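You operate a simulated robot arm through the tools that you are given. There is no shell and no other tool.

You are at the controls of a simulated robot arm. One attempt, no reset.

Task
Close the bench down: viewer, source and meter off, tub and reel shut.
Fine: park the grey cord's plug on the black board.

The check looks at the end state, three seconds after you hand in, the way a careful person would. Anything else that was tipped, shoved, dropped, spilled or broken makes it a failure.

Robot
A 7-joint arm with a two-finger parallel gripper, fixed in place. Base frame: the origin is on the floor under the middle of its stand, x ahead of it, y to its left, z up; the work surface is at about z = 800. Lengths are in mm, angles in degrees, forces in N, time in s.
With the tool pointing down near the work surface it reaches from about 380 to 800 mm from the base axis. Its first joint turns from -143.0 to 143.0 degrees. Payload 3 kg.
The tool frame sits at the grasp point between the pads (the TCP): z along the fingers, y along the line on which they close. The tips reach 30 mm beyond it. The gripper opens to 110 mm. The fingers are 20 mm wide and 10 mm thick; the gripper's body (48 by 112 mm) begins 55 mm behind the TCP.
Orientation is told as [roll, pitch, yaw] about the base's x, y, z axes, in that order, counted from this pose: with the fingers straight down and closing along the base's y, the tool's x points along the base's -x, its y along +y and its z along -z.

Tools
- The arm moves only by the tool move_arm. Its argument "deltas" is a list of rows, each a list of 7 numbers: the shift along the base's x, y, z in mm, then the turn, a rotation vector about the base's x, y, z in degrees, then the finger opening in mm, from 0 to 110. In form: [[tx, ty, tz, wx, wy, wz, fingers], ...]. A call has 1 to 20 rows; each row is the pose to reach, as a shift and turn from the pose commanded when the call began. A row lasts 0.2 s, in which the tool goes at most 50 mm and 8.6 degrees; a call with a longer step from one row to the next is refused whole, and so is a gripper value outside its range. Where a pose cannot be reached the arm comes as near as it can. A force on the tool above 90 N (or 10 N above the force at the start of the call, whichever is more), or a blocked arm, ends the call early, and 0.2 s more pass. The fingers move at their own pace (about 153 mm/s each) and stop on an object; they squeeze with about 29 N. The grip force told is the motor's: it shows also when the fingers shut on nothing. Time passes only in rows, and 0.2 s behind the last, so rows that repeat a pose let the fingers close. It gives the time, the measured TCP pose, the force on the tool (base axes), the opening and the grip force at its end, in the units of the frame above (readings bear some noise), with the torque about the TCP (base axes, N m) and any sound that the robot's microphone picked up.
- Cameras (640 x 400 px; columns grow to the right, rows downward): "scene" is fixed at [52.4, 647.4, 1410.9]; the picture's right is [-0.78, -0.63, 0.00], its down [-0.27, 0.33, -0.91] and it looks along [0.57, -0.70, -0.42] (base axes); focal length 310 px, centre (320, 200). "wrist" rides on the gripper at [72, 17, -103] in the tool frame; the picture's right is [-0.23, 0.97, 0.00], its down [-0.76, -0.18, -0.62] and it looks along [-0.61, -0.14, 0.78] (tool axes); focal length 222 px, centre (320, 200). There is no depth. A picture from a camera that has moved, and an enlarged one, comes with that camera's place and axes in the base frame and with its lens. The place of the scene camera against the robot may be out by one fixed shift of up to 12 mm in any direction.
- get_image(camera): a new picture of that camera. No time passes.
- move_column(by): moves the trunk up (or, below 0, down) by that many mm; the arm rides with it, the base frame stays. It gives what a move gives, with no picture.
- close_up(camera, box): a new picture of the part [left, top, right, bottom] of that camera's present view, enlarged. No time passes.
- hand_in(): hands the job in; it is judged then, once.

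Places have to be worked out from the pictures, the camera data and where the tool is seen. Open the gripper and draw the arm clear of the work before you hand the job in, unless the task says otherwise.

The tools are called after ">>>" as a command line: name --pt "numbers of a row" for each row, then --argument value for the rest, lists and objects as JSON in quotes. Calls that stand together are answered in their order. move_arm: Moves the arm, as the interface text tells. Its arguments: {"type":"object","properties":{"deltas":{"type":"array","items":{"type":"array","items":{"type":"number"}}}},"required":["deltas"]} The other tools are called the same way: move_column (by) moves the trunk up or down; get_image (camera) takes a picture; close_up (camera, box) takes an enlarged picture of a part of a camera's view; hand_in () hands the job in.

At the start:

```text
time: 0.0
position: [443.2, -132.4, 1195.7]
ee_rot: [0.0, -0.1, 0.0]
ft_force: [0.6, 0.2, -0.5]
torque: [-0.01, 0.01, -0.01]
width: 110.4
grasp_force: 0.0
trunk travel left (down, up): [-400.0, 90.0]
```

scene: 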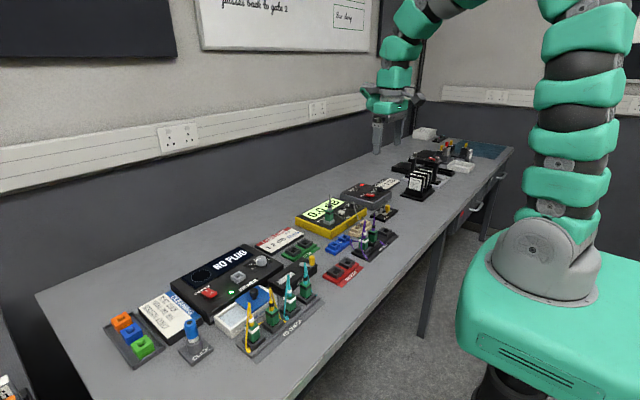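
wrist: 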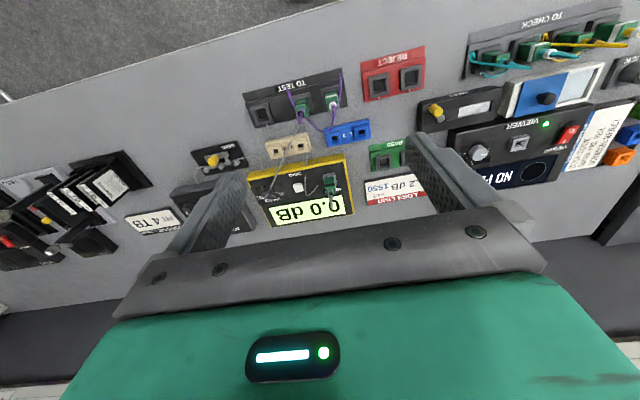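

I begin by looking closely at the bench in both cameras, to identify the viewer, source, meter, tub, reel, grey cord and black board.

>>> close_up --camera "scene" --box '[100, 230, 260, 370]'

>>> close_up --camera "scene" --box '[230, 180, 400, 300]'

>>> close_up --camera "scene" --box '[340, 110, 520, 220]'

>>> close_up --camera "wrist" --box '[180, 60, 440, 240]'

>>> close_up --camera "wrist" --box '[400, 0, 640, 200]'

>>> close_up --camera "wrist" --box '[0, 120, 260, 300]'

```text
2.86 times, centred on (180, 300) of scene
camera zoom: at [52.4, 647.4, 1410.9], right [-0.78, -0.63, 0.0], down [-0.27, 0.33, -0.91], along [0.57, -0.7, -0.42], focal length 887 px, centre (720, -86)
```

zoom: 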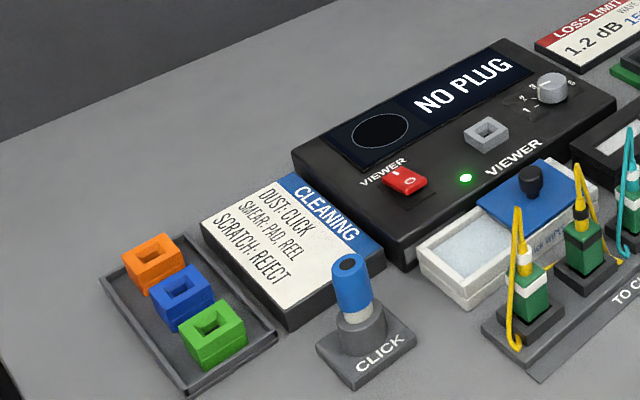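

```text
3.33 times, centred on (315, 240) of scene
camera zoom: at [52.4, 647.4, 1410.9], right [-0.78, -0.63, 0.0], down [-0.27, 0.33, -0.91], along [0.57, -0.7, -0.42], focal length 1035 px, centre (337, 67)
```

zoom: 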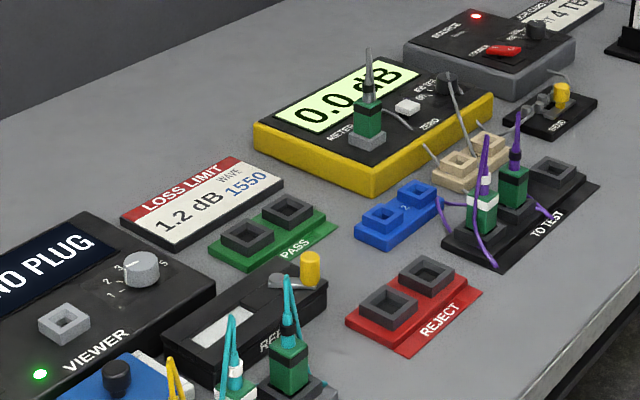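

```text
3.56 times, centred on (430, 165) of scene
camera zoom: at [52.4, 647.4, 1410.9], right [-0.78, -0.63, 0.0], down [-0.27, 0.33, -0.91], along [0.57, -0.7, -0.42], focal length 1104 px, centre (-71, 324)
```

zoom: 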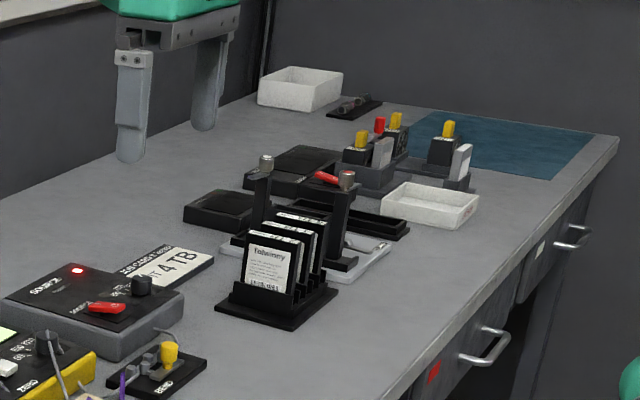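

```text
2.22 times, centred on (310, 150) of wrist
camera zoom: at [369.7, -116.9, 1297.8], right [0.23, 0.97, 0.0], down [0.76, -0.18, 0.62], along [0.61, -0.14, -0.78], focal length 494 px, centre (342, 311)
```

zoom: 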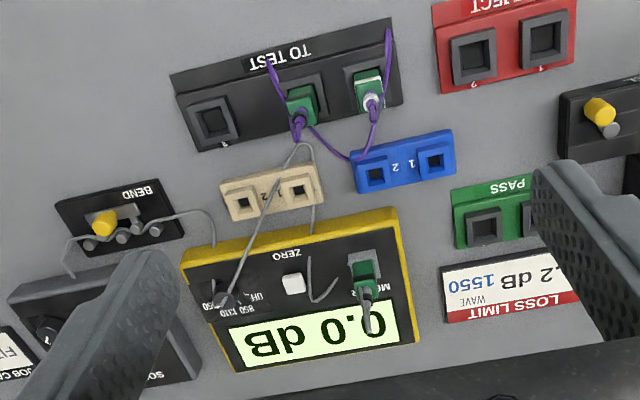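

```text
2.00 times, centred on (520, 100) of wrist
camera zoom: at [369.7, -116.9, 1297.8], right [0.23, 0.97, 0.0], down [0.76, -0.18, 0.62], along [0.61, -0.14, -0.78], focal length 444 px, centre (-80, 400)
```

zoom: 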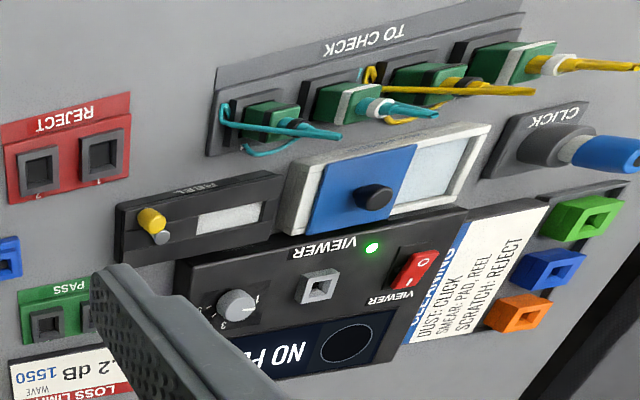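

```text
2.22 times, centred on (130, 210) of wrist
camera zoom: at [369.7, -116.9, 1297.8], right [0.23, 0.97, 0.0], down [0.76, -0.18, 0.62], along [0.61, -0.14, -0.78], focal length 494 px, centre (742, 178)
```

zoom: 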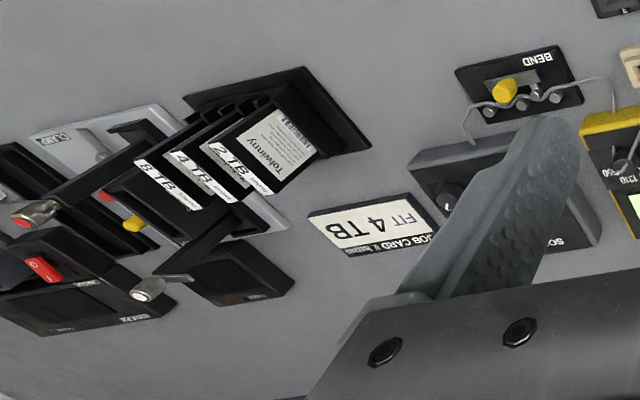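

The bench has the viewer (red rocker, green lamp on), the source (red switch, red lamp on) and the yellow meter with a dial. The white tub has a blue lid and the reel has a yellow-knobbed lever. I lower the wrist camera over the meter area to trace the grey cord.

>>> move_arm --pt "0 -18 -40 0 0 0 110" --pt "0 -36 -80 0 0 0 110" --pt "0 -54 -120 0 0 0 110" --pt "0 -70 -155 0 0 0 110" --pt "0 -70 -155 0 0 0 110"

>>> get_image --camera "wrist"

```text
time: 1.2
position: [443.9, -202.5, 1040.1]
ee_rot: [0.0, 0.0, 0.1]
ft_force: [-0.5, -0.1, -0.3]
torque: [0.01, 0.02, -0.01]
width: 109.9
grasp_force: 0.1
trunk travel left (down, up): [-400.0, 90.0]
```

```text
taken
camera wrist: at [371.0, -185.9, 1142.5], right [0.23, 0.97, 0.0], down [0.76, -0.18, 0.62], along [0.61, -0.14, -0.78], focal length 222 px, centre (320, 200)
```

wrist: 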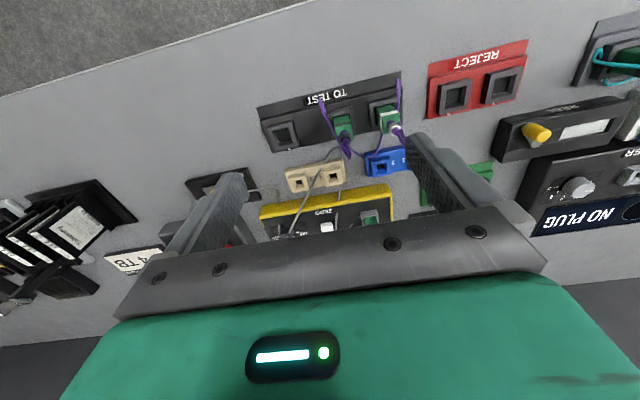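

The gripper hides the lower half of the picture, so I need the TCP roughly above the things I inspect. I move ahead over the meter.

>>> move_arm --pt "45 -5 0 0 0 0 110" --pt "90 -10 0 0 0 0 110" --pt "135 -15 0 0 0 0 110" --pt "180 -20 0 0 0 0 110" --pt "180 -20 0 0 0 0 110"

>>> get_image --camera "wrist"

>>> close_up --camera "wrist" --box '[160, 20, 440, 200]'

```text
time: 2.4
position: [624.2, -220.4, 1042.8]
ee_rot: [-0.1, 0.2, 0.1]
ft_force: [0.5, 0.4, -0.2]
torque: [0.0, 0.06, -0.01]
width: 110.0
grasp_force: 0.0
trunk travel left (down, up): [-400.0, 90.0]
```

```text
taken
camera wrist: at [552.5, -205.0, 1145.7], right [0.23, 0.97, 0.0], down [0.76, -0.18, 0.62], along [0.61, -0.14, -0.78], focal length 222 px, centre (320, 200)
```

wrist: 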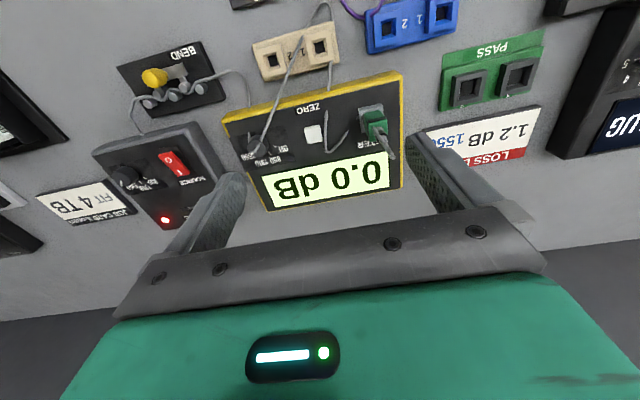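

```text
2.22 times, centred on (300, 110) of wrist
camera zoom: at [552.5, -205.0, 1145.7], right [0.23, 0.97, 0.0], down [0.76, -0.18, 0.62], along [0.61, -0.14, -0.78], focal length 494 px, centre (364, 400)
```

zoom: 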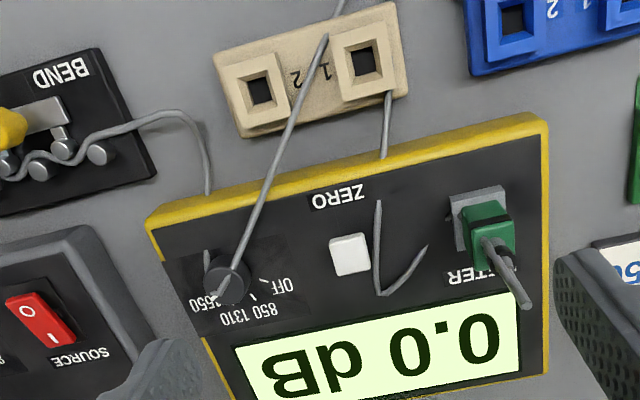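

The grey cord runs from the source through the BEND posts and ends in the green plug with the grey boot standing in the METER socket. The dial is set at a wavelength, not at OFF. I go over to the source for a closer look.

>>> move_arm --pt "-10 -45 -10 0 0 0 110" --pt "-20 -90 -20 0 0 0 110" --pt "-30 -135 -30 0 0 0 110" --pt "-40 -180 -40 0 0 0 110" --pt "-40 -180 -40 0 0 0 110"

>>> get_image --camera "wrist"

>>> close_up --camera "wrist" --box '[200, 20, 480, 200]'

```text
time: 3.6
position: [585.4, -403.1, 1003.3]
ee_rot: [0.0, 0.1, 0.2]
ft_force: [-0.1, 0.0, -0.7]
torque: [0.02, -0.01, -0.01]
width: 110.1
grasp_force: 0.0
trunk travel left (down, up): [-400.0, 90.0]
```

```text
taken
camera wrist: at [511.5, -386.8, 1105.5], right [0.23, 0.97, 0.0], down [0.76, -0.18, 0.62], along [0.61, -0.14, -0.78], focal length 222 px, centre (320, 200)
```

wrist: 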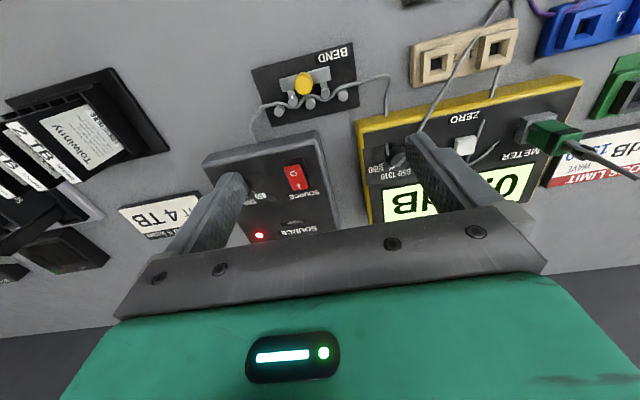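

```text
2.22 times, centred on (340, 110) of wrist
camera zoom: at [511.5, -386.8, 1105.5], right [0.23, 0.97, 0.0], down [0.76, -0.18, 0.62], along [0.61, -0.14, -0.78], focal length 494 px, centre (276, 400)
```

zoom: 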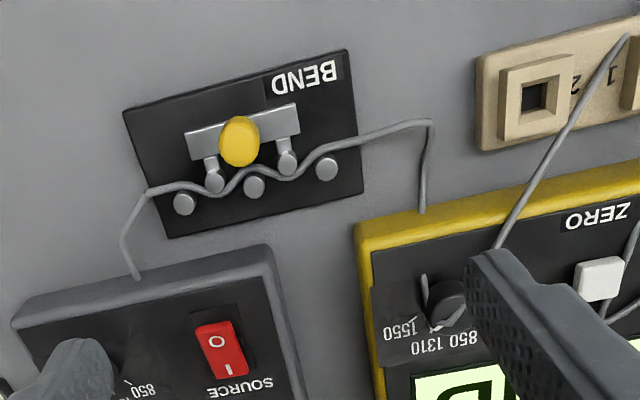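

From two views the source's rocker triangulates to about (665, -456, 850), with the O end toward the robot. Next I survey the TO TEST board from closer.

>>> move_arm --pt "-20 40 0 0 0 0 110" --pt "-40 80 0 0 0 0 110" --pt "-60 120 0 0 0 0 110" --pt "-80 160 0 0 0 0 110" --pt "-95 190 -20 0 0 0 110" --pt "-95 190 -40 0 0 0 110" --pt "-95 190 -40 0 0 0 110"

>>> get_image --camera "wrist"

>>> close_up --camera "wrist" --box '[160, 20, 440, 200]'

```text
time: 5.2
position: [487.0, -212.7, 961.5]
ee_rot: [0.0, 0.0, -0.1]
ft_force: [0.9, -0.2, -0.6]
torque: [-0.04, 0.02, -0.03]
width: 110.1
grasp_force: 0.1
trunk travel left (down, up): [-400.0, 90.0]
```

```text
taken
camera wrist: at [415.0, -196.1, 1064.2], right [0.23, 0.97, 0.0], down [0.76, -0.18, 0.62], along [0.61, -0.14, -0.78], focal length 222 px, centre (320, 200)
```

wrist: 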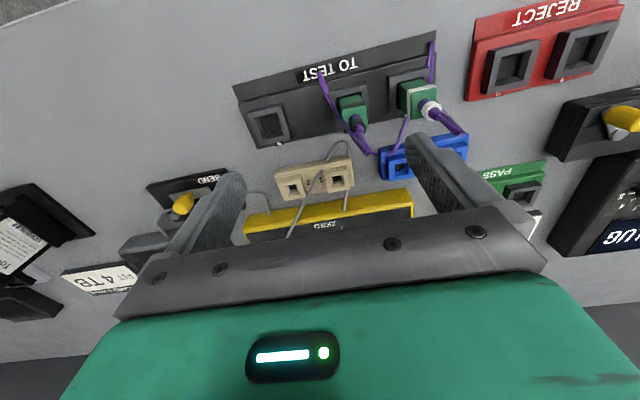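

```text
2.22 times, centred on (300, 110) of wrist
camera zoom: at [415.0, -196.1, 1064.2], right [0.23, 0.97, 0.0], down [0.76, -0.18, 0.62], along [0.61, -0.14, -0.78], focal length 494 px, centre (364, 400)
```

zoom: 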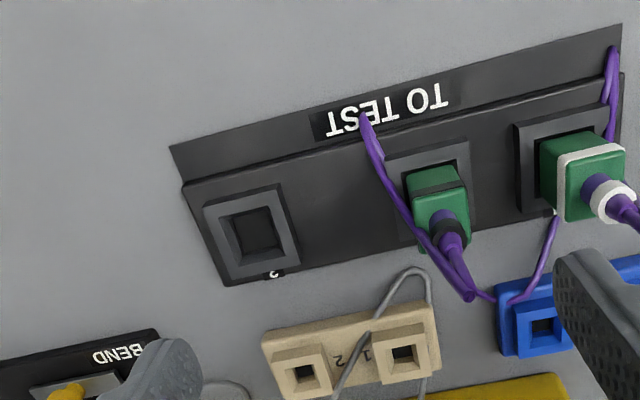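

The free socket, labelled 2, on the TO TEST board is at about (491, -271). Now I go left to look at the reel, tub and viewer.

>>> move_arm --pt "0 0 40 0 0 0 110" --pt "7 45 50 0 0 0 110" --pt "14 90 50 0 0 0 110" --pt "21 135 50 0 0 0 110" --pt "28 180 50 0 0 0 110" --pt "35 225 50 0 0 0 110" --pt "42 270 50 0 0 0 110" --pt "49 315 50 0 0 0 110" --pt "56 360 50 0 0 0 110" --pt "65 405 50 0 0 0 110" --pt "75 450 50 0 0 0 110" --pt "75 450 50 0 0 0 110"

>>> get_image --camera "wrist"

>>> close_up --camera "wrist" --box '[160, 0, 440, 180]'

>>> close_up --camera "wrist" --box '[400, 0, 640, 200]'

```text
time: 7.8
position: [564.9, 239.5, 1007.5]
ee_rot: [0.0, 0.0, 0.1]
ft_force: [-0.1, -0.7, -0.3]
torque: [0.04, 0.03, 0.03]
width: 109.9
grasp_force: 0.1
trunk travel left (down, up): [-400.0, 90.0]
```

```text
taken
camera wrist: at [491.3, 255.1, 1110.5], right [0.23, 0.97, 0.0], down [0.76, -0.18, 0.62], along [0.61, -0.14, -0.78], focal length 222 px, centre (320, 200)
```

wrist: 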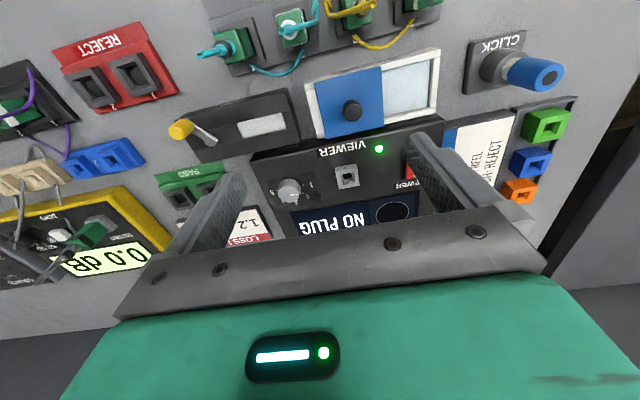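

```text
2.22 times, centred on (300, 90) of wrist
camera zoom: at [491.3, 255.1, 1110.5], right [0.23, 0.97, 0.0], down [0.76, -0.18, 0.62], along [0.61, -0.14, -0.78], focal length 494 px, centre (364, 444)
```

zoom: 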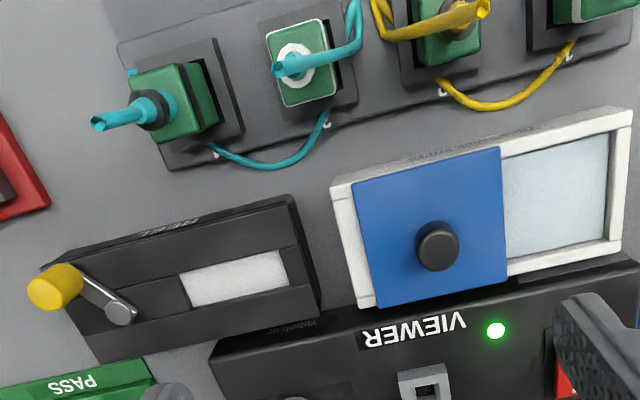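

```text
2.00 times, centred on (520, 100) of wrist
camera zoom: at [491.3, 255.1, 1110.5], right [0.23, 0.97, 0.0], down [0.76, -0.18, 0.62], along [0.61, -0.14, -0.78], focal length 444 px, centre (-80, 400)
```

zoom: 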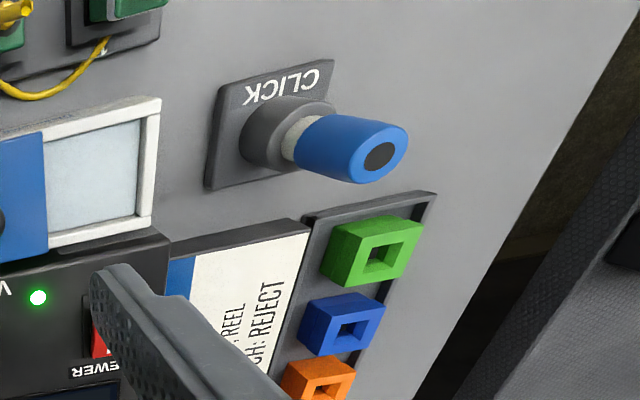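

The reel has a crank with a yellow knob and an exposed white tape window. The tub's blue lid covers only part of the pad. I go lower for a closer look at the two mechanisms.

>>> move_arm --pt "0 -15 -25 0 0 0 110" --pt "-5 -30 -50 0 0 0 110" --pt "-5 -40 -70 0 0 0 110" --pt "-5 -40 -70 0 0 0 110"

>>> close_up --camera "wrist" --box '[120, 60, 340, 200]'

>>> close_up --camera "wrist" --box '[280, 20, 500, 180]'

>>> close_up --camera "scene" --box '[200, 270, 330, 360]'

>>> close_up --camera "scene" --box '[270, 240, 340, 290]'

```text
time: 8.8
position: [559.2, 197.7, 936.3]
ee_rot: [0.0, 0.0, 0.2]
ft_force: [0.0, 0.0, -0.2]
torque: [0.02, 0.01, -0.03]
width: 109.9
grasp_force: 0.1
trunk travel left (down, up): [-400.0, 90.0]
```

```text
2.86 times, centred on (230, 130) of wrist
camera zoom: at [485.5, 214.0, 1040.1], right [0.23, 0.97, 0.0], down [0.76, -0.18, 0.62], along [0.61, -0.14, -0.78], focal length 635 px, centre (577, 400)
```

zoom: 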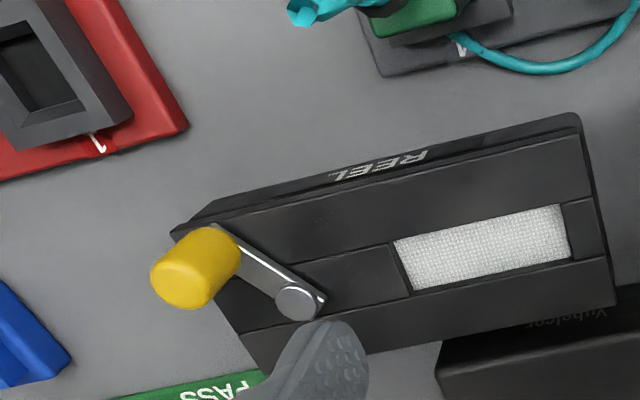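

```text
2.50 times, centred on (390, 100) of wrist
camera zoom: at [485.5, 214.0, 1040.1], right [0.23, 0.97, 0.0], down [0.76, -0.18, 0.62], along [0.61, -0.14, -0.78], focal length 555 px, centre (145, 450)
```

zoom: 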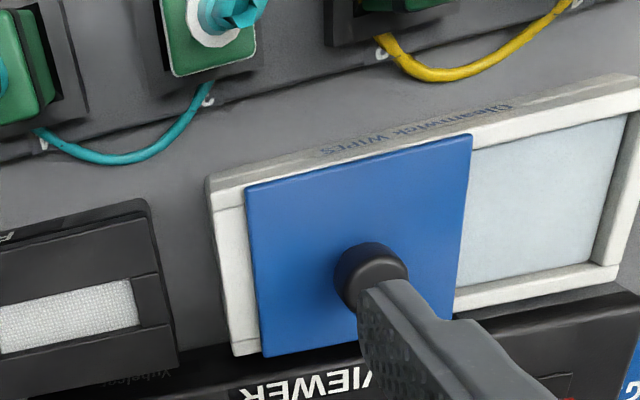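

```text
4.44 times, centred on (265, 315) of scene
camera zoom: at [52.4, 647.4, 1410.9], right [-0.78, -0.63, 0.0], down [-0.27, 0.33, -0.91], along [0.57, -0.7, -0.42], focal length 1380 px, centre (564, -311)
```

zoom: 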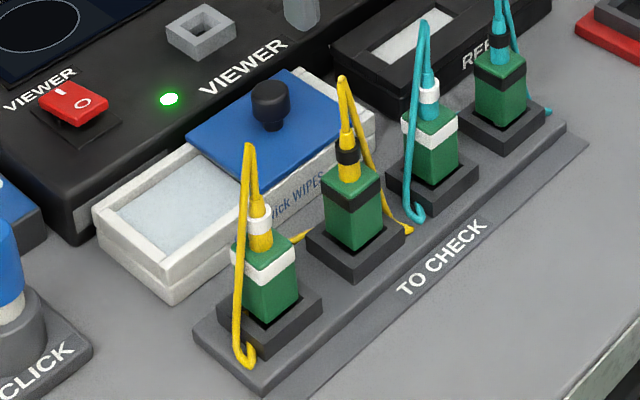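

```text
8.00 times, centred on (305, 265) of scene
camera zoom: at [52.4, 647.4, 1410.9], right [-0.78, -0.63, 0.0], down [-0.27, 0.33, -0.91], along [0.57, -0.7, -0.42], focal length 2484 px, centre (440, -320)
```

zoom: 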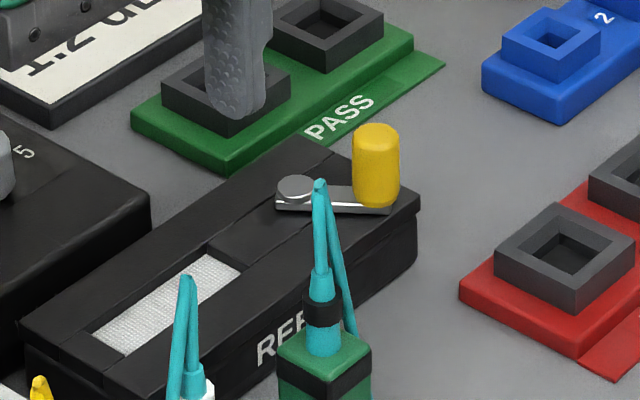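

The tub's lid knob triangulates to about (577, 274, 851). The reel's crank pivot is near (576, 89) and its yellow knob near (550, 71, 860). The scene camera reads about (+10, -8) off. I now go over the viewer's rocker, near (666, 348), for a close look.

>>> move_arm --pt "10 20 30 0 0 0 110" --pt "35 50 30 0 0 0 110" --pt "65 85 30 0 0 0 110" --pt "90 120 30 0 0 0 110" --pt "105 140 30 0 0 0 110" --pt "105 140 30 0 0 0 110"

>>> get_image --camera "wrist"

>>> close_up --camera "wrist" --box '[240, 60, 400, 180]'

```text
time: 10.2
position: [662.1, 338.0, 966.5]
ee_rot: [0.1, 0.1, 0.0]
ft_force: [0.1, -0.4, -1.2]
torque: [0.02, 0.01, -0.02]
width: 109.8
grasp_force: 0.1
trunk travel left (down, up): [-400.0, 90.0]
```

```text
taken
camera wrist: at [589.2, 353.9, 1069.9], right [0.23, 0.97, 0.0], down [0.76, -0.18, 0.62], along [0.61, -0.14, -0.78], focal length 222 px, centre (320, 200)
```

wrist: 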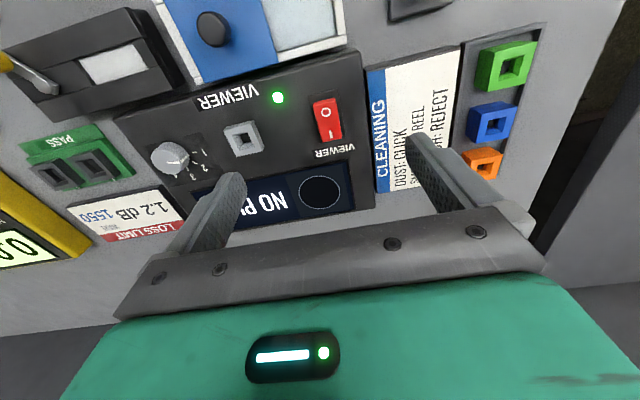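

```text
3.33 times, centred on (320, 120) of wrist
camera zoom: at [589.2, 353.9, 1069.9], right [0.23, 0.97, 0.0], down [0.76, -0.18, 0.62], along [0.61, -0.14, -0.78], focal length 740 px, centre (320, 467)
```

zoom: 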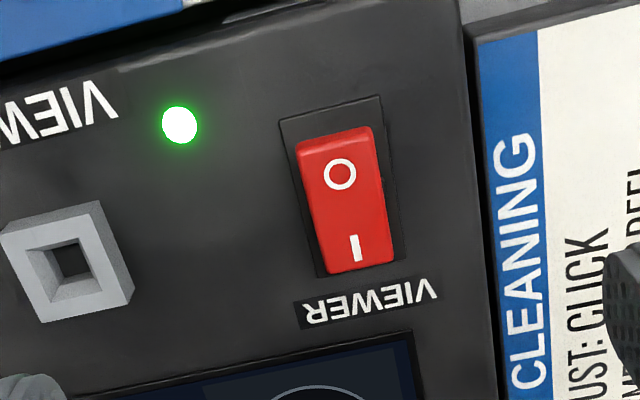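

The viewer's rocker is about 43 mm long, centred near (667, 345), with the raised O end nearest the robot. I close the fingers and come down above the O end at x≈652.

>>> move_arm --pt "-4 3 -15 0 0 0 60" --pt "-8 5 -35 0 0 0 20" --pt "-10 7 -55 0 0 0 0" --pt "-10 7 -70 0 0 0 0" --pt "-10 7 -70 0 0 0 0" --pt "-10 7 -70 0 0 0 0"

>>> get_image --camera "wrist"

>>> close_up --camera "scene" --box '[160, 240, 280, 320]'

```text
time: 11.6
position: [650.9, 344.7, 898.8]
ee_rot: [0.0, 0.0, -0.1]
ft_force: [0.2, -1.1, -0.2]
torque: [0.01, -0.01, 0.02]
width: 0.0
grasp_force: 29.1
trunk travel left (down, up): [-400.0, 90.0]
```

```text
taken
camera wrist: at [578.6, 360.5, 1001.0], right [0.23, 0.97, 0.0], down [0.76, -0.18, 0.62], along [0.61, -0.14, -0.78], focal length 222 px, centre (320, 200)
```

wrist: 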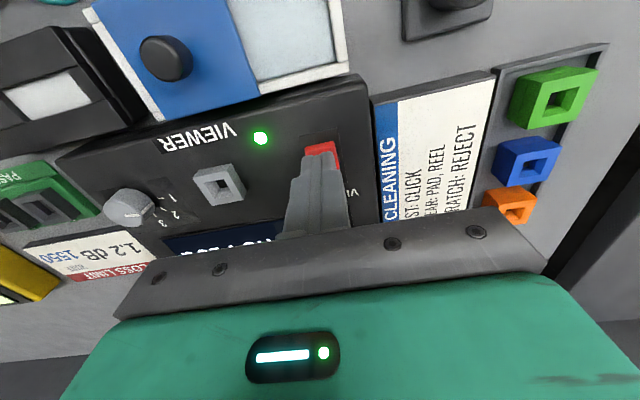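

```text
5.00 times, centred on (220, 280) of scene
camera zoom: at [52.4, 647.4, 1410.9], right [-0.78, -0.63, 0.0], down [-0.27, 0.33, -0.91], along [0.57, -0.7, -0.42], focal length 1552 px, centre (820, -200)
```

zoom: 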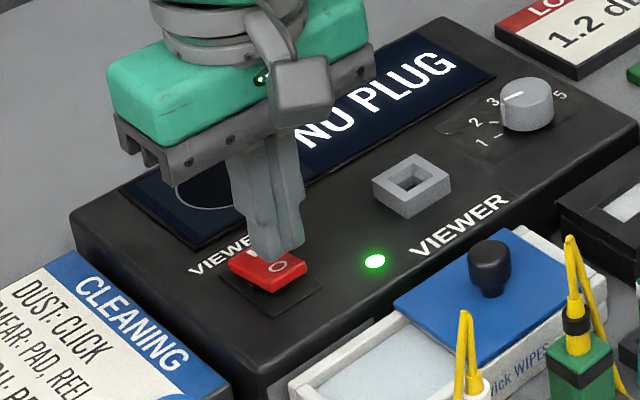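

The tips hang over the O end of the rocker, about 15 mm above it. I press down in small steps.

>>> move_arm --pt "3 0 -5 0 0 0 0" --pt "3 0 -10 0 0 0 0" --pt "3 0 -14 0 0 0 0" --pt "3 0 -17 0 0 0 0" --pt "3 0 -20 0 0 0 0"

>>> close_up --camera "scene" --box '[160, 240, 280, 320]'

```text
time: 12.8
position: [654.1, 344.4, 883.7]
ee_rot: [0.1, -0.3, 0.1]
ft_force: [-5.4, -3.6, 36.1]
torque: [-0.1, -0.18, 0.04]
width: 0.1
grasp_force: 28.7
trunk travel left (down, up): [-400.0, 90.0]
```

```text
5.00 times, centred on (220, 280) of scene
camera zoom: at [52.4, 647.4, 1410.9], right [-0.78, -0.63, 0.0], down [-0.27, 0.33, -0.91], along [0.57, -0.7, -0.42], focal length 1552 px, centre (820, -200)
```

zoom: 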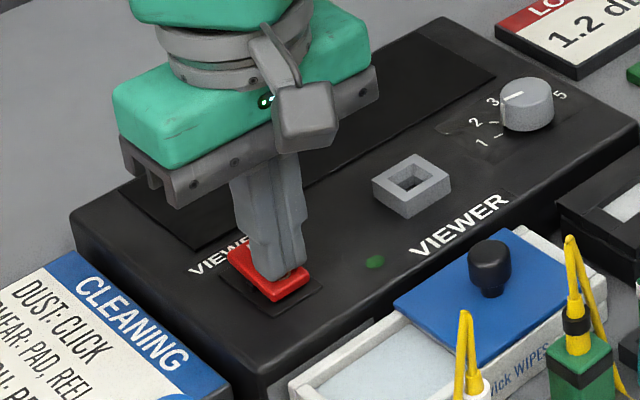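

The viewer's lamp and screen went dark with 36 N on the rocker. I lift off, check that it stays off, and move above the tub's knob.

>>> move_arm --pt "0 0 25 0 0 0 0" --pt "0 0 60 0 0 0 0" --pt "-30 -30 70 0 0 0 25" --pt "-60 -55 70 0 0 0 50" --pt "-77 -70 60 0 0 0 60" --pt "-77 -70 60 0 0 0 60"

>>> get_image --camera "wrist"

>>> close_up --camera "scene" --box '[160, 240, 290, 330]'

```text
time: 14.2
position: [576.5, 274.6, 936.0]
ee_rot: [0.0, 0.1, 0.0]
ft_force: [-0.2, 0.3, -0.1]
torque: [-0.01, -0.02, 0.0]
width: 60.2
grasp_force: 0.1
trunk travel left (down, up): [-400.0, 90.0]
```

```text
taken
camera wrist: at [503.7, 291.0, 1040.1], right [0.23, 0.97, 0.0], down [0.76, -0.18, 0.62], along [0.61, -0.14, -0.78], focal length 222 px, centre (320, 200)
```

wrist: 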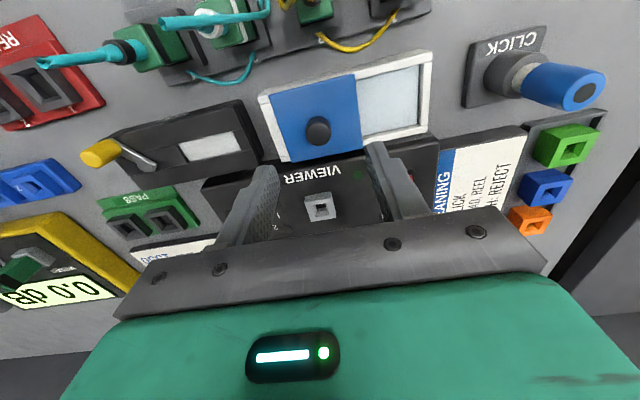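

```text
4.44 times, centred on (225, 285) of scene
camera zoom: at [52.4, 647.4, 1410.9], right [-0.78, -0.63, 0.0], down [-0.27, 0.33, -0.91], along [0.57, -0.7, -0.42], focal length 1380 px, centre (742, -178)
```

zoom: 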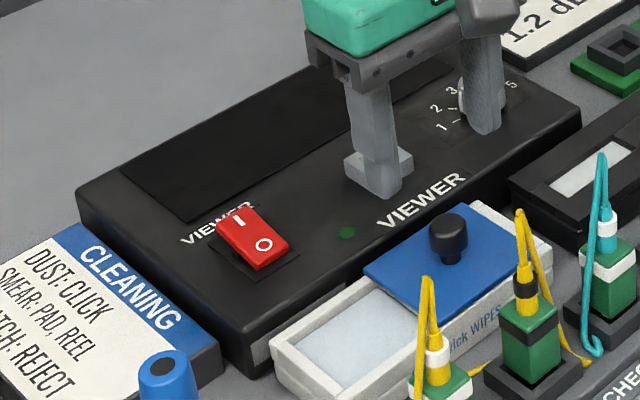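

The viewer stays off with the rocker flipped. The knob sits at (576, 274), right under the open fingers, so I lower them around it and grasp.

>>> move_arm --pt "0 0 -25 0 0 0 60" --pt "0 0 -50 0 0 0 60" --pt "0 0 -62 0 0 0 60" --pt "0 0 -68 0 0 0 60" --pt "0 0 -68 0 0 0 30" --pt "0 0 -68 0 0 0 10" --pt "0 0 -68 0 0 0 10"

>>> get_image --camera "wrist"

>>> close_up --camera "scene" --box '[190, 260, 310, 340]'

```text
time: 15.8
position: [579.4, 273.8, 872.4]
ee_rot: [0.0, 0.0, 0.1]
ft_force: [0.9, -1.1, 0.3]
torque: [0.01, -0.11, 0.03]
width: 21.3
grasp_force: 45.5
trunk travel left (down, up): [-400.0, 90.0]
```

```text
taken
camera wrist: at [505.2, 290.7, 975.9], right [0.23, 0.97, 0.0], down [0.76, -0.18, 0.62], along [0.61, -0.14, -0.78], focal length 222 px, centre (320, 200)
```

wrist: 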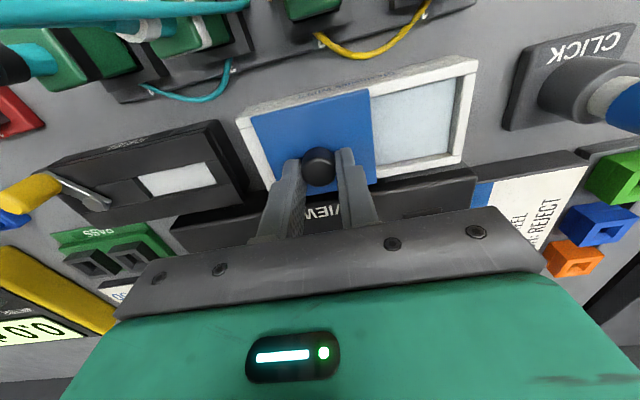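

```text
5.00 times, centred on (250, 300) of scene
camera zoom: at [52.4, 647.4, 1410.9], right [-0.78, -0.63, 0.0], down [-0.27, 0.33, -0.91], along [0.57, -0.7, -0.42], focal length 1552 px, centre (670, -300)
```

zoom: 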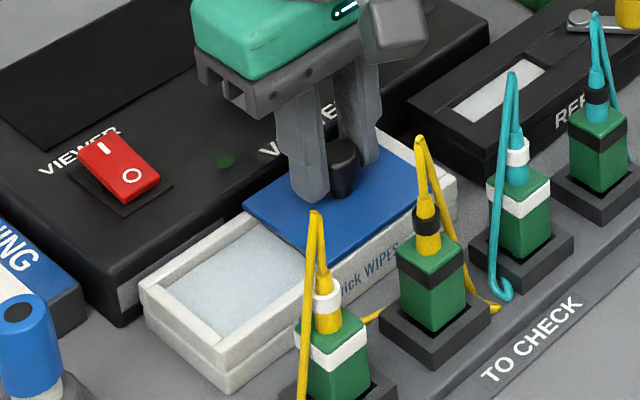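

The knob is held at 21 mm width with no load. I slide the lid toward +y, 45 mm first.

>>> move_arm --pt "0 8 0 0 0 0 10" --pt "0 16 0 0 0 0 10" --pt "0 24 0 0 0 0 10" --pt "0 32 0 0 0 0 10" --pt "0 40 0 0 0 0 10" --pt "0 45 0 0 0 0 10" --pt "0 45 0 0 0 0 10"

>>> get_image --camera "wrist"

>>> close_up --camera "scene" --box '[190, 260, 310, 340]'

```text
time: 17.4
position: [579.0, 320.0, 873.2]
ee_rot: [0.1, 0.1, 0.1]
ft_force: [-7.0, 1.4, 4.5]
torque: [0.01, 0.74, -0.01]
width: 21.5
grasp_force: 45.1
trunk travel left (down, up): [-400.0, 90.0]
```

```text
taken
camera wrist: at [505.2, 335.5, 975.9], right [0.23, 0.97, 0.0], down [0.76, -0.18, 0.62], along [0.61, -0.14, -0.78], focal length 222 px, centre (320, 200)
```

wrist: 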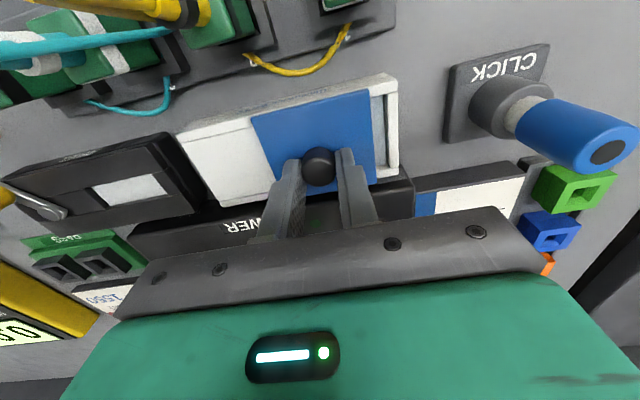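

```text
5.00 times, centred on (250, 300) of scene
camera zoom: at [52.4, 647.4, 1410.9], right [-0.78, -0.63, 0.0], down [-0.27, 0.33, -0.91], along [0.57, -0.7, -0.42], focal length 1552 px, centre (670, -300)
```

zoom: 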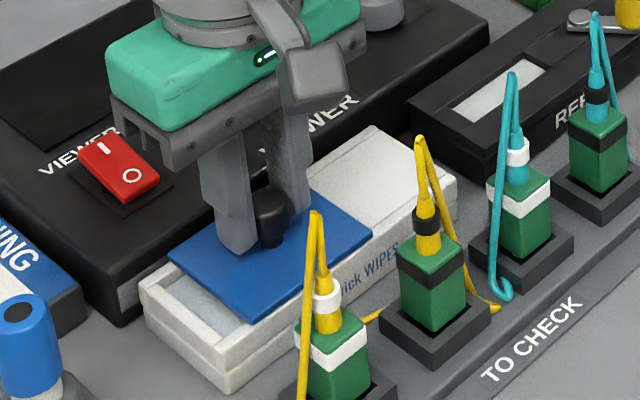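

The lid is sliding over the pad; the other half of the tub is solid, as I expected. I go on to the end in small steps.

>>> move_arm --pt "0 4 0 0 0 0 10" --pt "0 8 0 0 0 0 10" --pt "0 11 0 0 0 0 10" --pt "0 14 0 0 0 0 10" --pt "0 14 0 0 0 0 10"

>>> get_image --camera "wrist"

>>> close_up --camera "scene" --box '[190, 260, 310, 340]'

```text
time: 18.6
position: [577.6, 332.9, 872.2]
ee_rot: [0.0, -0.1, 0.0]
ft_force: [-0.9, -1.5, 15.4]
torque: [-0.04, 0.55, -0.05]
width: 21.2
grasp_force: 44.9
trunk travel left (down, up): [-400.0, 90.0]
```

```text
taken
camera wrist: at [505.0, 348.7, 975.7], right [0.23, 0.97, 0.0], down [0.76, -0.18, 0.62], along [0.61, -0.14, -0.78], focal length 222 px, centre (320, 200)
```

wrist: 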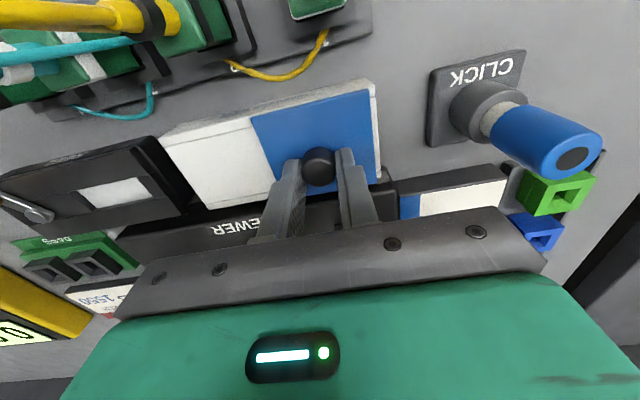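

```text
5.00 times, centred on (250, 300) of scene
camera zoom: at [52.4, 647.4, 1410.9], right [-0.78, -0.63, 0.0], down [-0.27, 0.33, -0.91], along [0.57, -0.7, -0.42], focal length 1552 px, centre (670, -300)
```

zoom: 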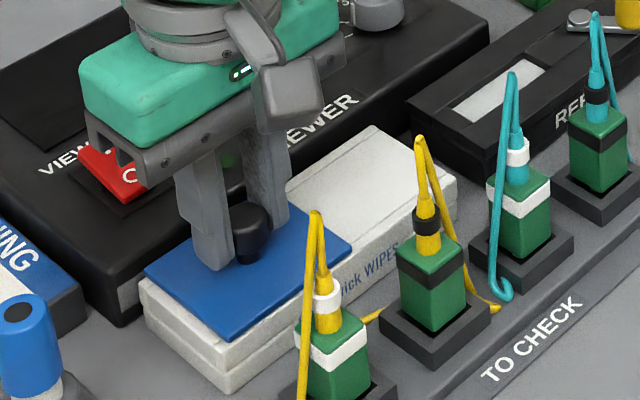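

It's nearly at the end, with a thin rim of the tub still showing. I push on gently up to 6 mm more to find the stop.

>>> move_arm --pt "0 2 0 0 0 0 10" --pt "0 4 0 0 0 0 10" --pt "0 6 0 0 0 0 10" --pt "0 6 0 0 0 0 10"

>>> get_image --camera "wrist"

>>> close_up --camera "scene" --box '[190, 280, 270, 340]'

```text
time: 19.6
position: [577.0, 337.7, 872.9]
ee_rot: [0.1, 0.0, 0.0]
ft_force: [-0.8, -12.8, 20.1]
torque: [-0.39, -0.35, 0.13]
width: 21.2
grasp_force: 44.8
trunk travel left (down, up): [-400.0, 90.0]
```

```text
taken
camera wrist: at [505.1, 353.4, 975.7], right [0.23, 0.97, 0.0], down [0.76, -0.18, 0.62], along [0.61, -0.14, -0.78], focal length 222 px, centre (320, 200)
```

wrist: 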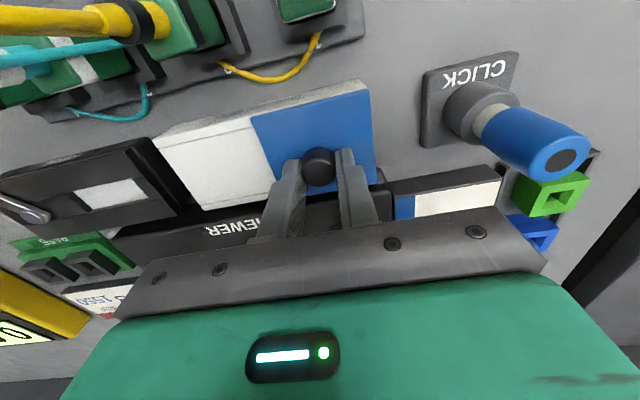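

```text
6.67 times, centred on (230, 310) of scene
camera zoom: at [52.4, 647.4, 1410.9], right [-0.78, -0.63, 0.0], down [-0.27, 0.33, -0.91], along [0.57, -0.7, -0.42], focal length 2070 px, centre (920, -533)
```

zoom: 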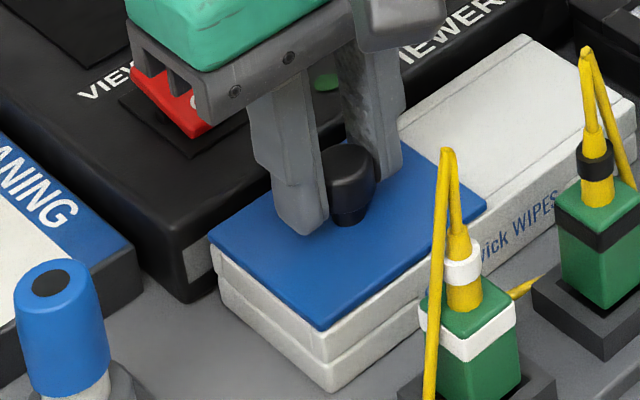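

A 13 N reaction at y≈338 and the lid flush with the tub's end show that the tub is shut. I open the fingers, lift straight up, and check that the lid stays.

>>> move_arm --pt "0 -2 0 0 0 0 40" --pt "0 -2 0 0 0 0 60" --pt "0 -2 10 0 0 0 60" --pt "0 -2 40 0 0 0 60" --pt "0 -2 80 0 0 0 60" --pt "0 -2 110 0 0 0 60" --pt "0 -2 110 0 0 0 60"

>>> close_up --camera "scene" --box '[160, 260, 310, 360]'

```text
time: 21.2
position: [578.8, 337.4, 981.1]
ee_rot: [0.1, 0.1, 0.1]
ft_force: [0.5, 0.9, 1.2]
torque: [0.0, 0.01, 0.01]
width: 60.0
grasp_force: 0.0
trunk travel left (down, up): [-400.0, 90.0]
```

```text
4.00 times, centred on (235, 310) of scene
camera zoom: at [52.4, 647.4, 1410.9], right [-0.78, -0.63, 0.0], down [-0.27, 0.33, -0.91], along [0.57, -0.7, -0.42], focal length 1242 px, centre (660, -240)
```

zoom: 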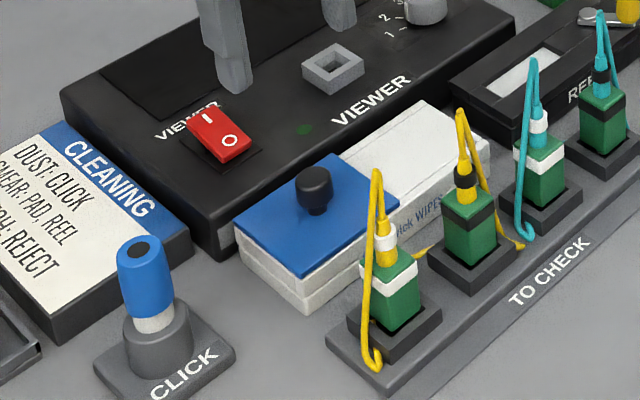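

The tub is shut and nothing else has moved. Now I go above the reel and look at its crank from close by.

>>> move_arm --pt "0 -40 0 0 0 0 80" --pt "-2 -80 -5 0 0 0 100" --pt "-4 -120 -10 0 0 0 110" --pt "-6 -160 -15 0 0 0 110" --pt "-8 -200 -20 0 0 0 110" --pt "-10 -235 -30 0 0 0 110" --pt "-10 -245 -50 0 0 0 110" --pt "-10 -245 -50 0 0 0 110"

>>> get_image --camera "wrist"

>>> close_up --camera "wrist" --box '[220, 40, 420, 180]'

```text
time: 23.0
position: [570.1, 93.9, 933.0]
ee_rot: [0.0, 0.0, 0.1]
ft_force: [0.1, 0.4, -0.2]
torque: [0.04, 0.0, -0.01]
width: 109.7
grasp_force: 0.0
trunk travel left (down, up): [-400.0, 90.0]
```

```text
taken
camera wrist: at [496.4, 109.0, 1036.4], right [0.23, 0.97, 0.0], down [0.76, -0.18, 0.62], along [0.61, -0.14, -0.78], focal length 222 px, centre (320, 200)
```

wrist: 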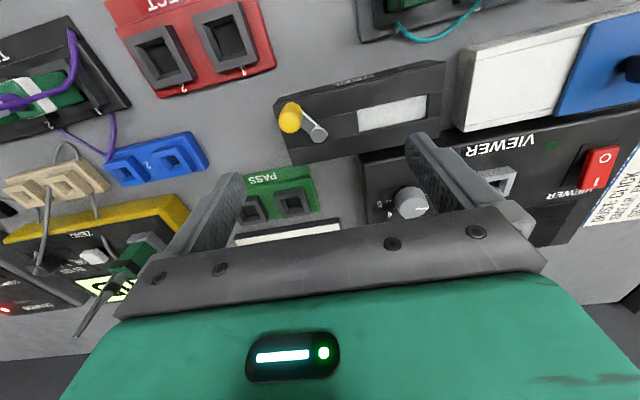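

```text
2.86 times, centred on (320, 110) of wrist
camera zoom: at [496.4, 109.0, 1036.4], right [0.23, 0.97, 0.0], down [0.76, -0.18, 0.62], along [0.61, -0.14, -0.78], focal length 635 px, centre (320, 457)
```

zoom: 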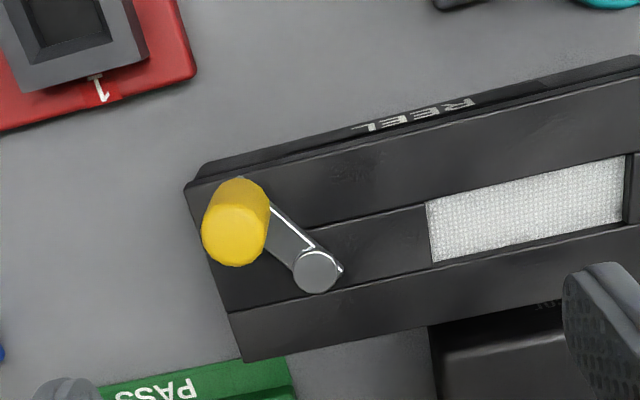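

The crank's pivot is at about (576, 90), and the knob at (550, 72.7), with its top near z≈862. The shutter lies to the pivot side of the window, so it has to move toward +y. I lower the open fingers around the yellow knob and grip it.

>>> move_arm --pt "-10 -10 -5 0 0 0 70" --pt "-19 -21 -15 0 0 0 50" --pt "-19 -21 -35 0 0 0 50" --pt "-19 -21 -50 0 0 0 50" --pt "-19 -21 -60 0 0 0 50" --pt "-19 -21 -60 0 0 0 30" --pt "-19 -21 -60 0 0 0 10" --pt "-19 -21 -60 0 0 0 10"

>>> get_image --camera "wrist"

>>> close_up --camera "scene" --box '[270, 230, 350, 290]'

```text
time: 24.8
position: [550.1, 70.5, 874.1]
ee_rot: [0.0, -0.1, 0.0]
ft_force: [3.0, 0.9, 2.5]
torque: [-0.06, -0.99, -0.06]
width: 17.6
grasp_force: 44.9
trunk travel left (down, up): [-400.0, 90.0]
```

```text
taken
camera wrist: at [476.7, 86.2, 976.3], right [0.23, 0.97, 0.0], down [0.76, -0.18, 0.62], along [0.61, -0.14, -0.78], focal length 222 px, centre (320, 200)
```

wrist: 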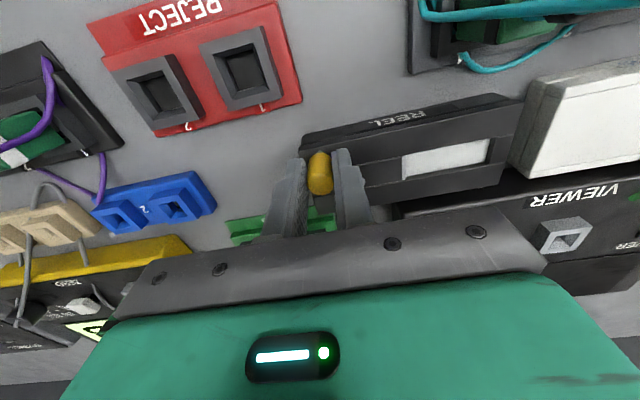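

```text
6.67 times, centred on (310, 260) of scene
camera zoom: at [52.4, 647.4, 1410.9], right [-0.78, -0.63, 0.0], down [-0.27, 0.33, -0.91], along [0.57, -0.7, -0.42], focal length 2070 px, centre (387, -200)
```

zoom: 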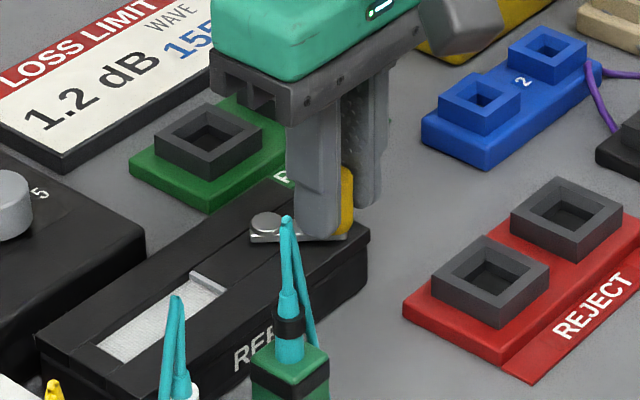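

The knob is gripped at 17.6 mm. I try turning the crank about 12° so that the knob goes toward +y, and watch the force to find the free direction.

>>> move_arm --pt "-1.7 2.9 0 0 0 -6 10" --pt "-3.3 5.8 0 0 0 -12 10" --pt "-3.3 5.8 0 0 0 -12 10"

>>> close_up --camera "wrist" --box '[240, 80, 520, 240]'

>>> close_up --camera "scene" --box '[270, 230, 350, 290]'

```text
time: 25.6
position: [548.0, 74.3, 873.2]
ee_rot: [0.1, 0.1, -12.2]
ft_force: [9.0, -38.8, 10.8]
torque: [-1.21, -0.52, -0.03]
width: 17.3
grasp_force: 44.6
trunk travel left (down, up): [-400.0, 90.0]
```

```text
2.29 times, centred on (380, 160) of wrist
camera zoom: at [479.0, 104.8, 976.3], right [0.43, 0.9, 0.0], down [0.71, -0.33, 0.62], along [0.56, -0.26, -0.78], focal length 508 px, centre (183, 291)
```

zoom: 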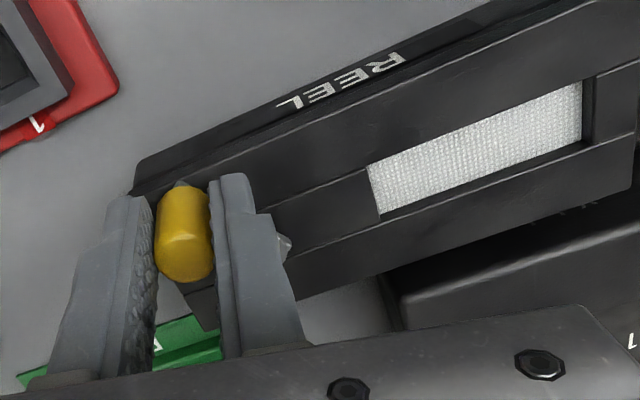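

```text
6.67 times, centred on (310, 260) of scene
camera zoom: at [52.4, 647.4, 1410.9], right [-0.78, -0.63, 0.0], down [-0.27, 0.33, -0.91], along [0.57, -0.7, -0.42], focal length 2070 px, centre (387, -200)
```

zoom: 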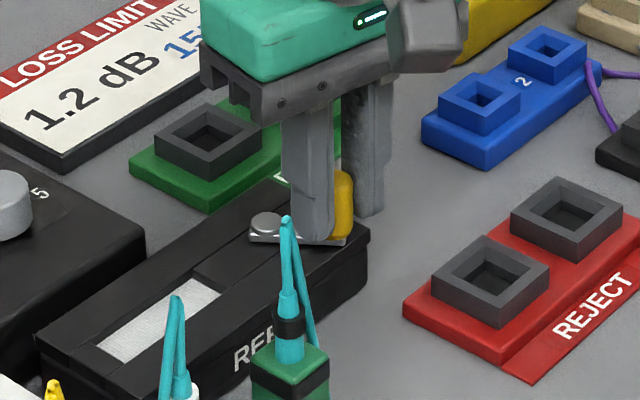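

A 39 N reaction says the crank is at its stop that way. I go back and turn it the other way, with the knob going toward -y and then +x.

>>> move_arm --pt "1.7 -2.9 0 0 0 6 10" --pt "3.3 -5.8 0 0 0 12 10" --pt "5.5 -8.3 0 0 0 18 10" --pt "7.7 -10.7 0 0 0 24 10" --pt "7.7 -10.7 0 0 0 24 10"

>>> close_up --camera "wrist" --box '[240, 80, 520, 240]'

>>> close_up --camera "scene" --box '[270, 230, 350, 290]'

```text
time: 26.8
position: [553.7, 64.8, 873.4]
ee_rot: [0.1, 0.2, 12.0]
ft_force: [-14.6, -22.5, -4.2]
torque: [-0.72, 1.19, -0.16]
width: 17.4
grasp_force: 44.6
trunk travel left (down, up): [-400.0, 90.0]
```

```text
2.29 times, centred on (380, 160) of wrist
camera zoom: at [479.3, 65.5, 976.5], right [0.02, 1.0, 0.0], down [0.78, -0.01, 0.62], along [0.62, -0.01, -0.78], focal length 508 px, centre (183, 291)
```

zoom: 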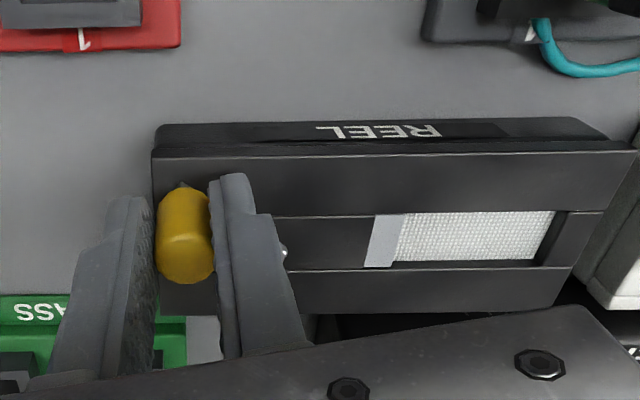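

```text
6.67 times, centred on (310, 260) of scene
camera zoom: at [52.4, 647.4, 1410.9], right [-0.78, -0.63, 0.0], down [-0.27, 0.33, -0.91], along [0.57, -0.7, -0.42], focal length 2070 px, centre (387, -200)
```

zoom: 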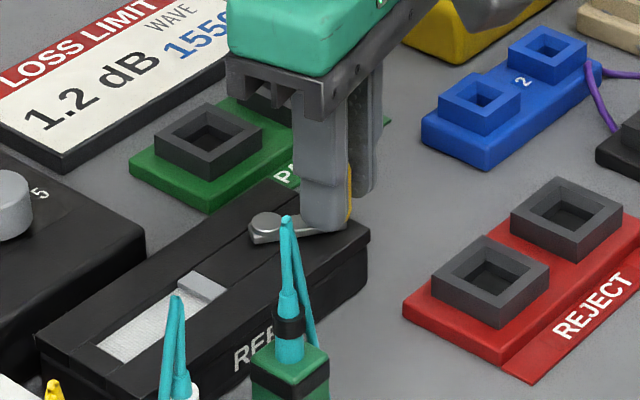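

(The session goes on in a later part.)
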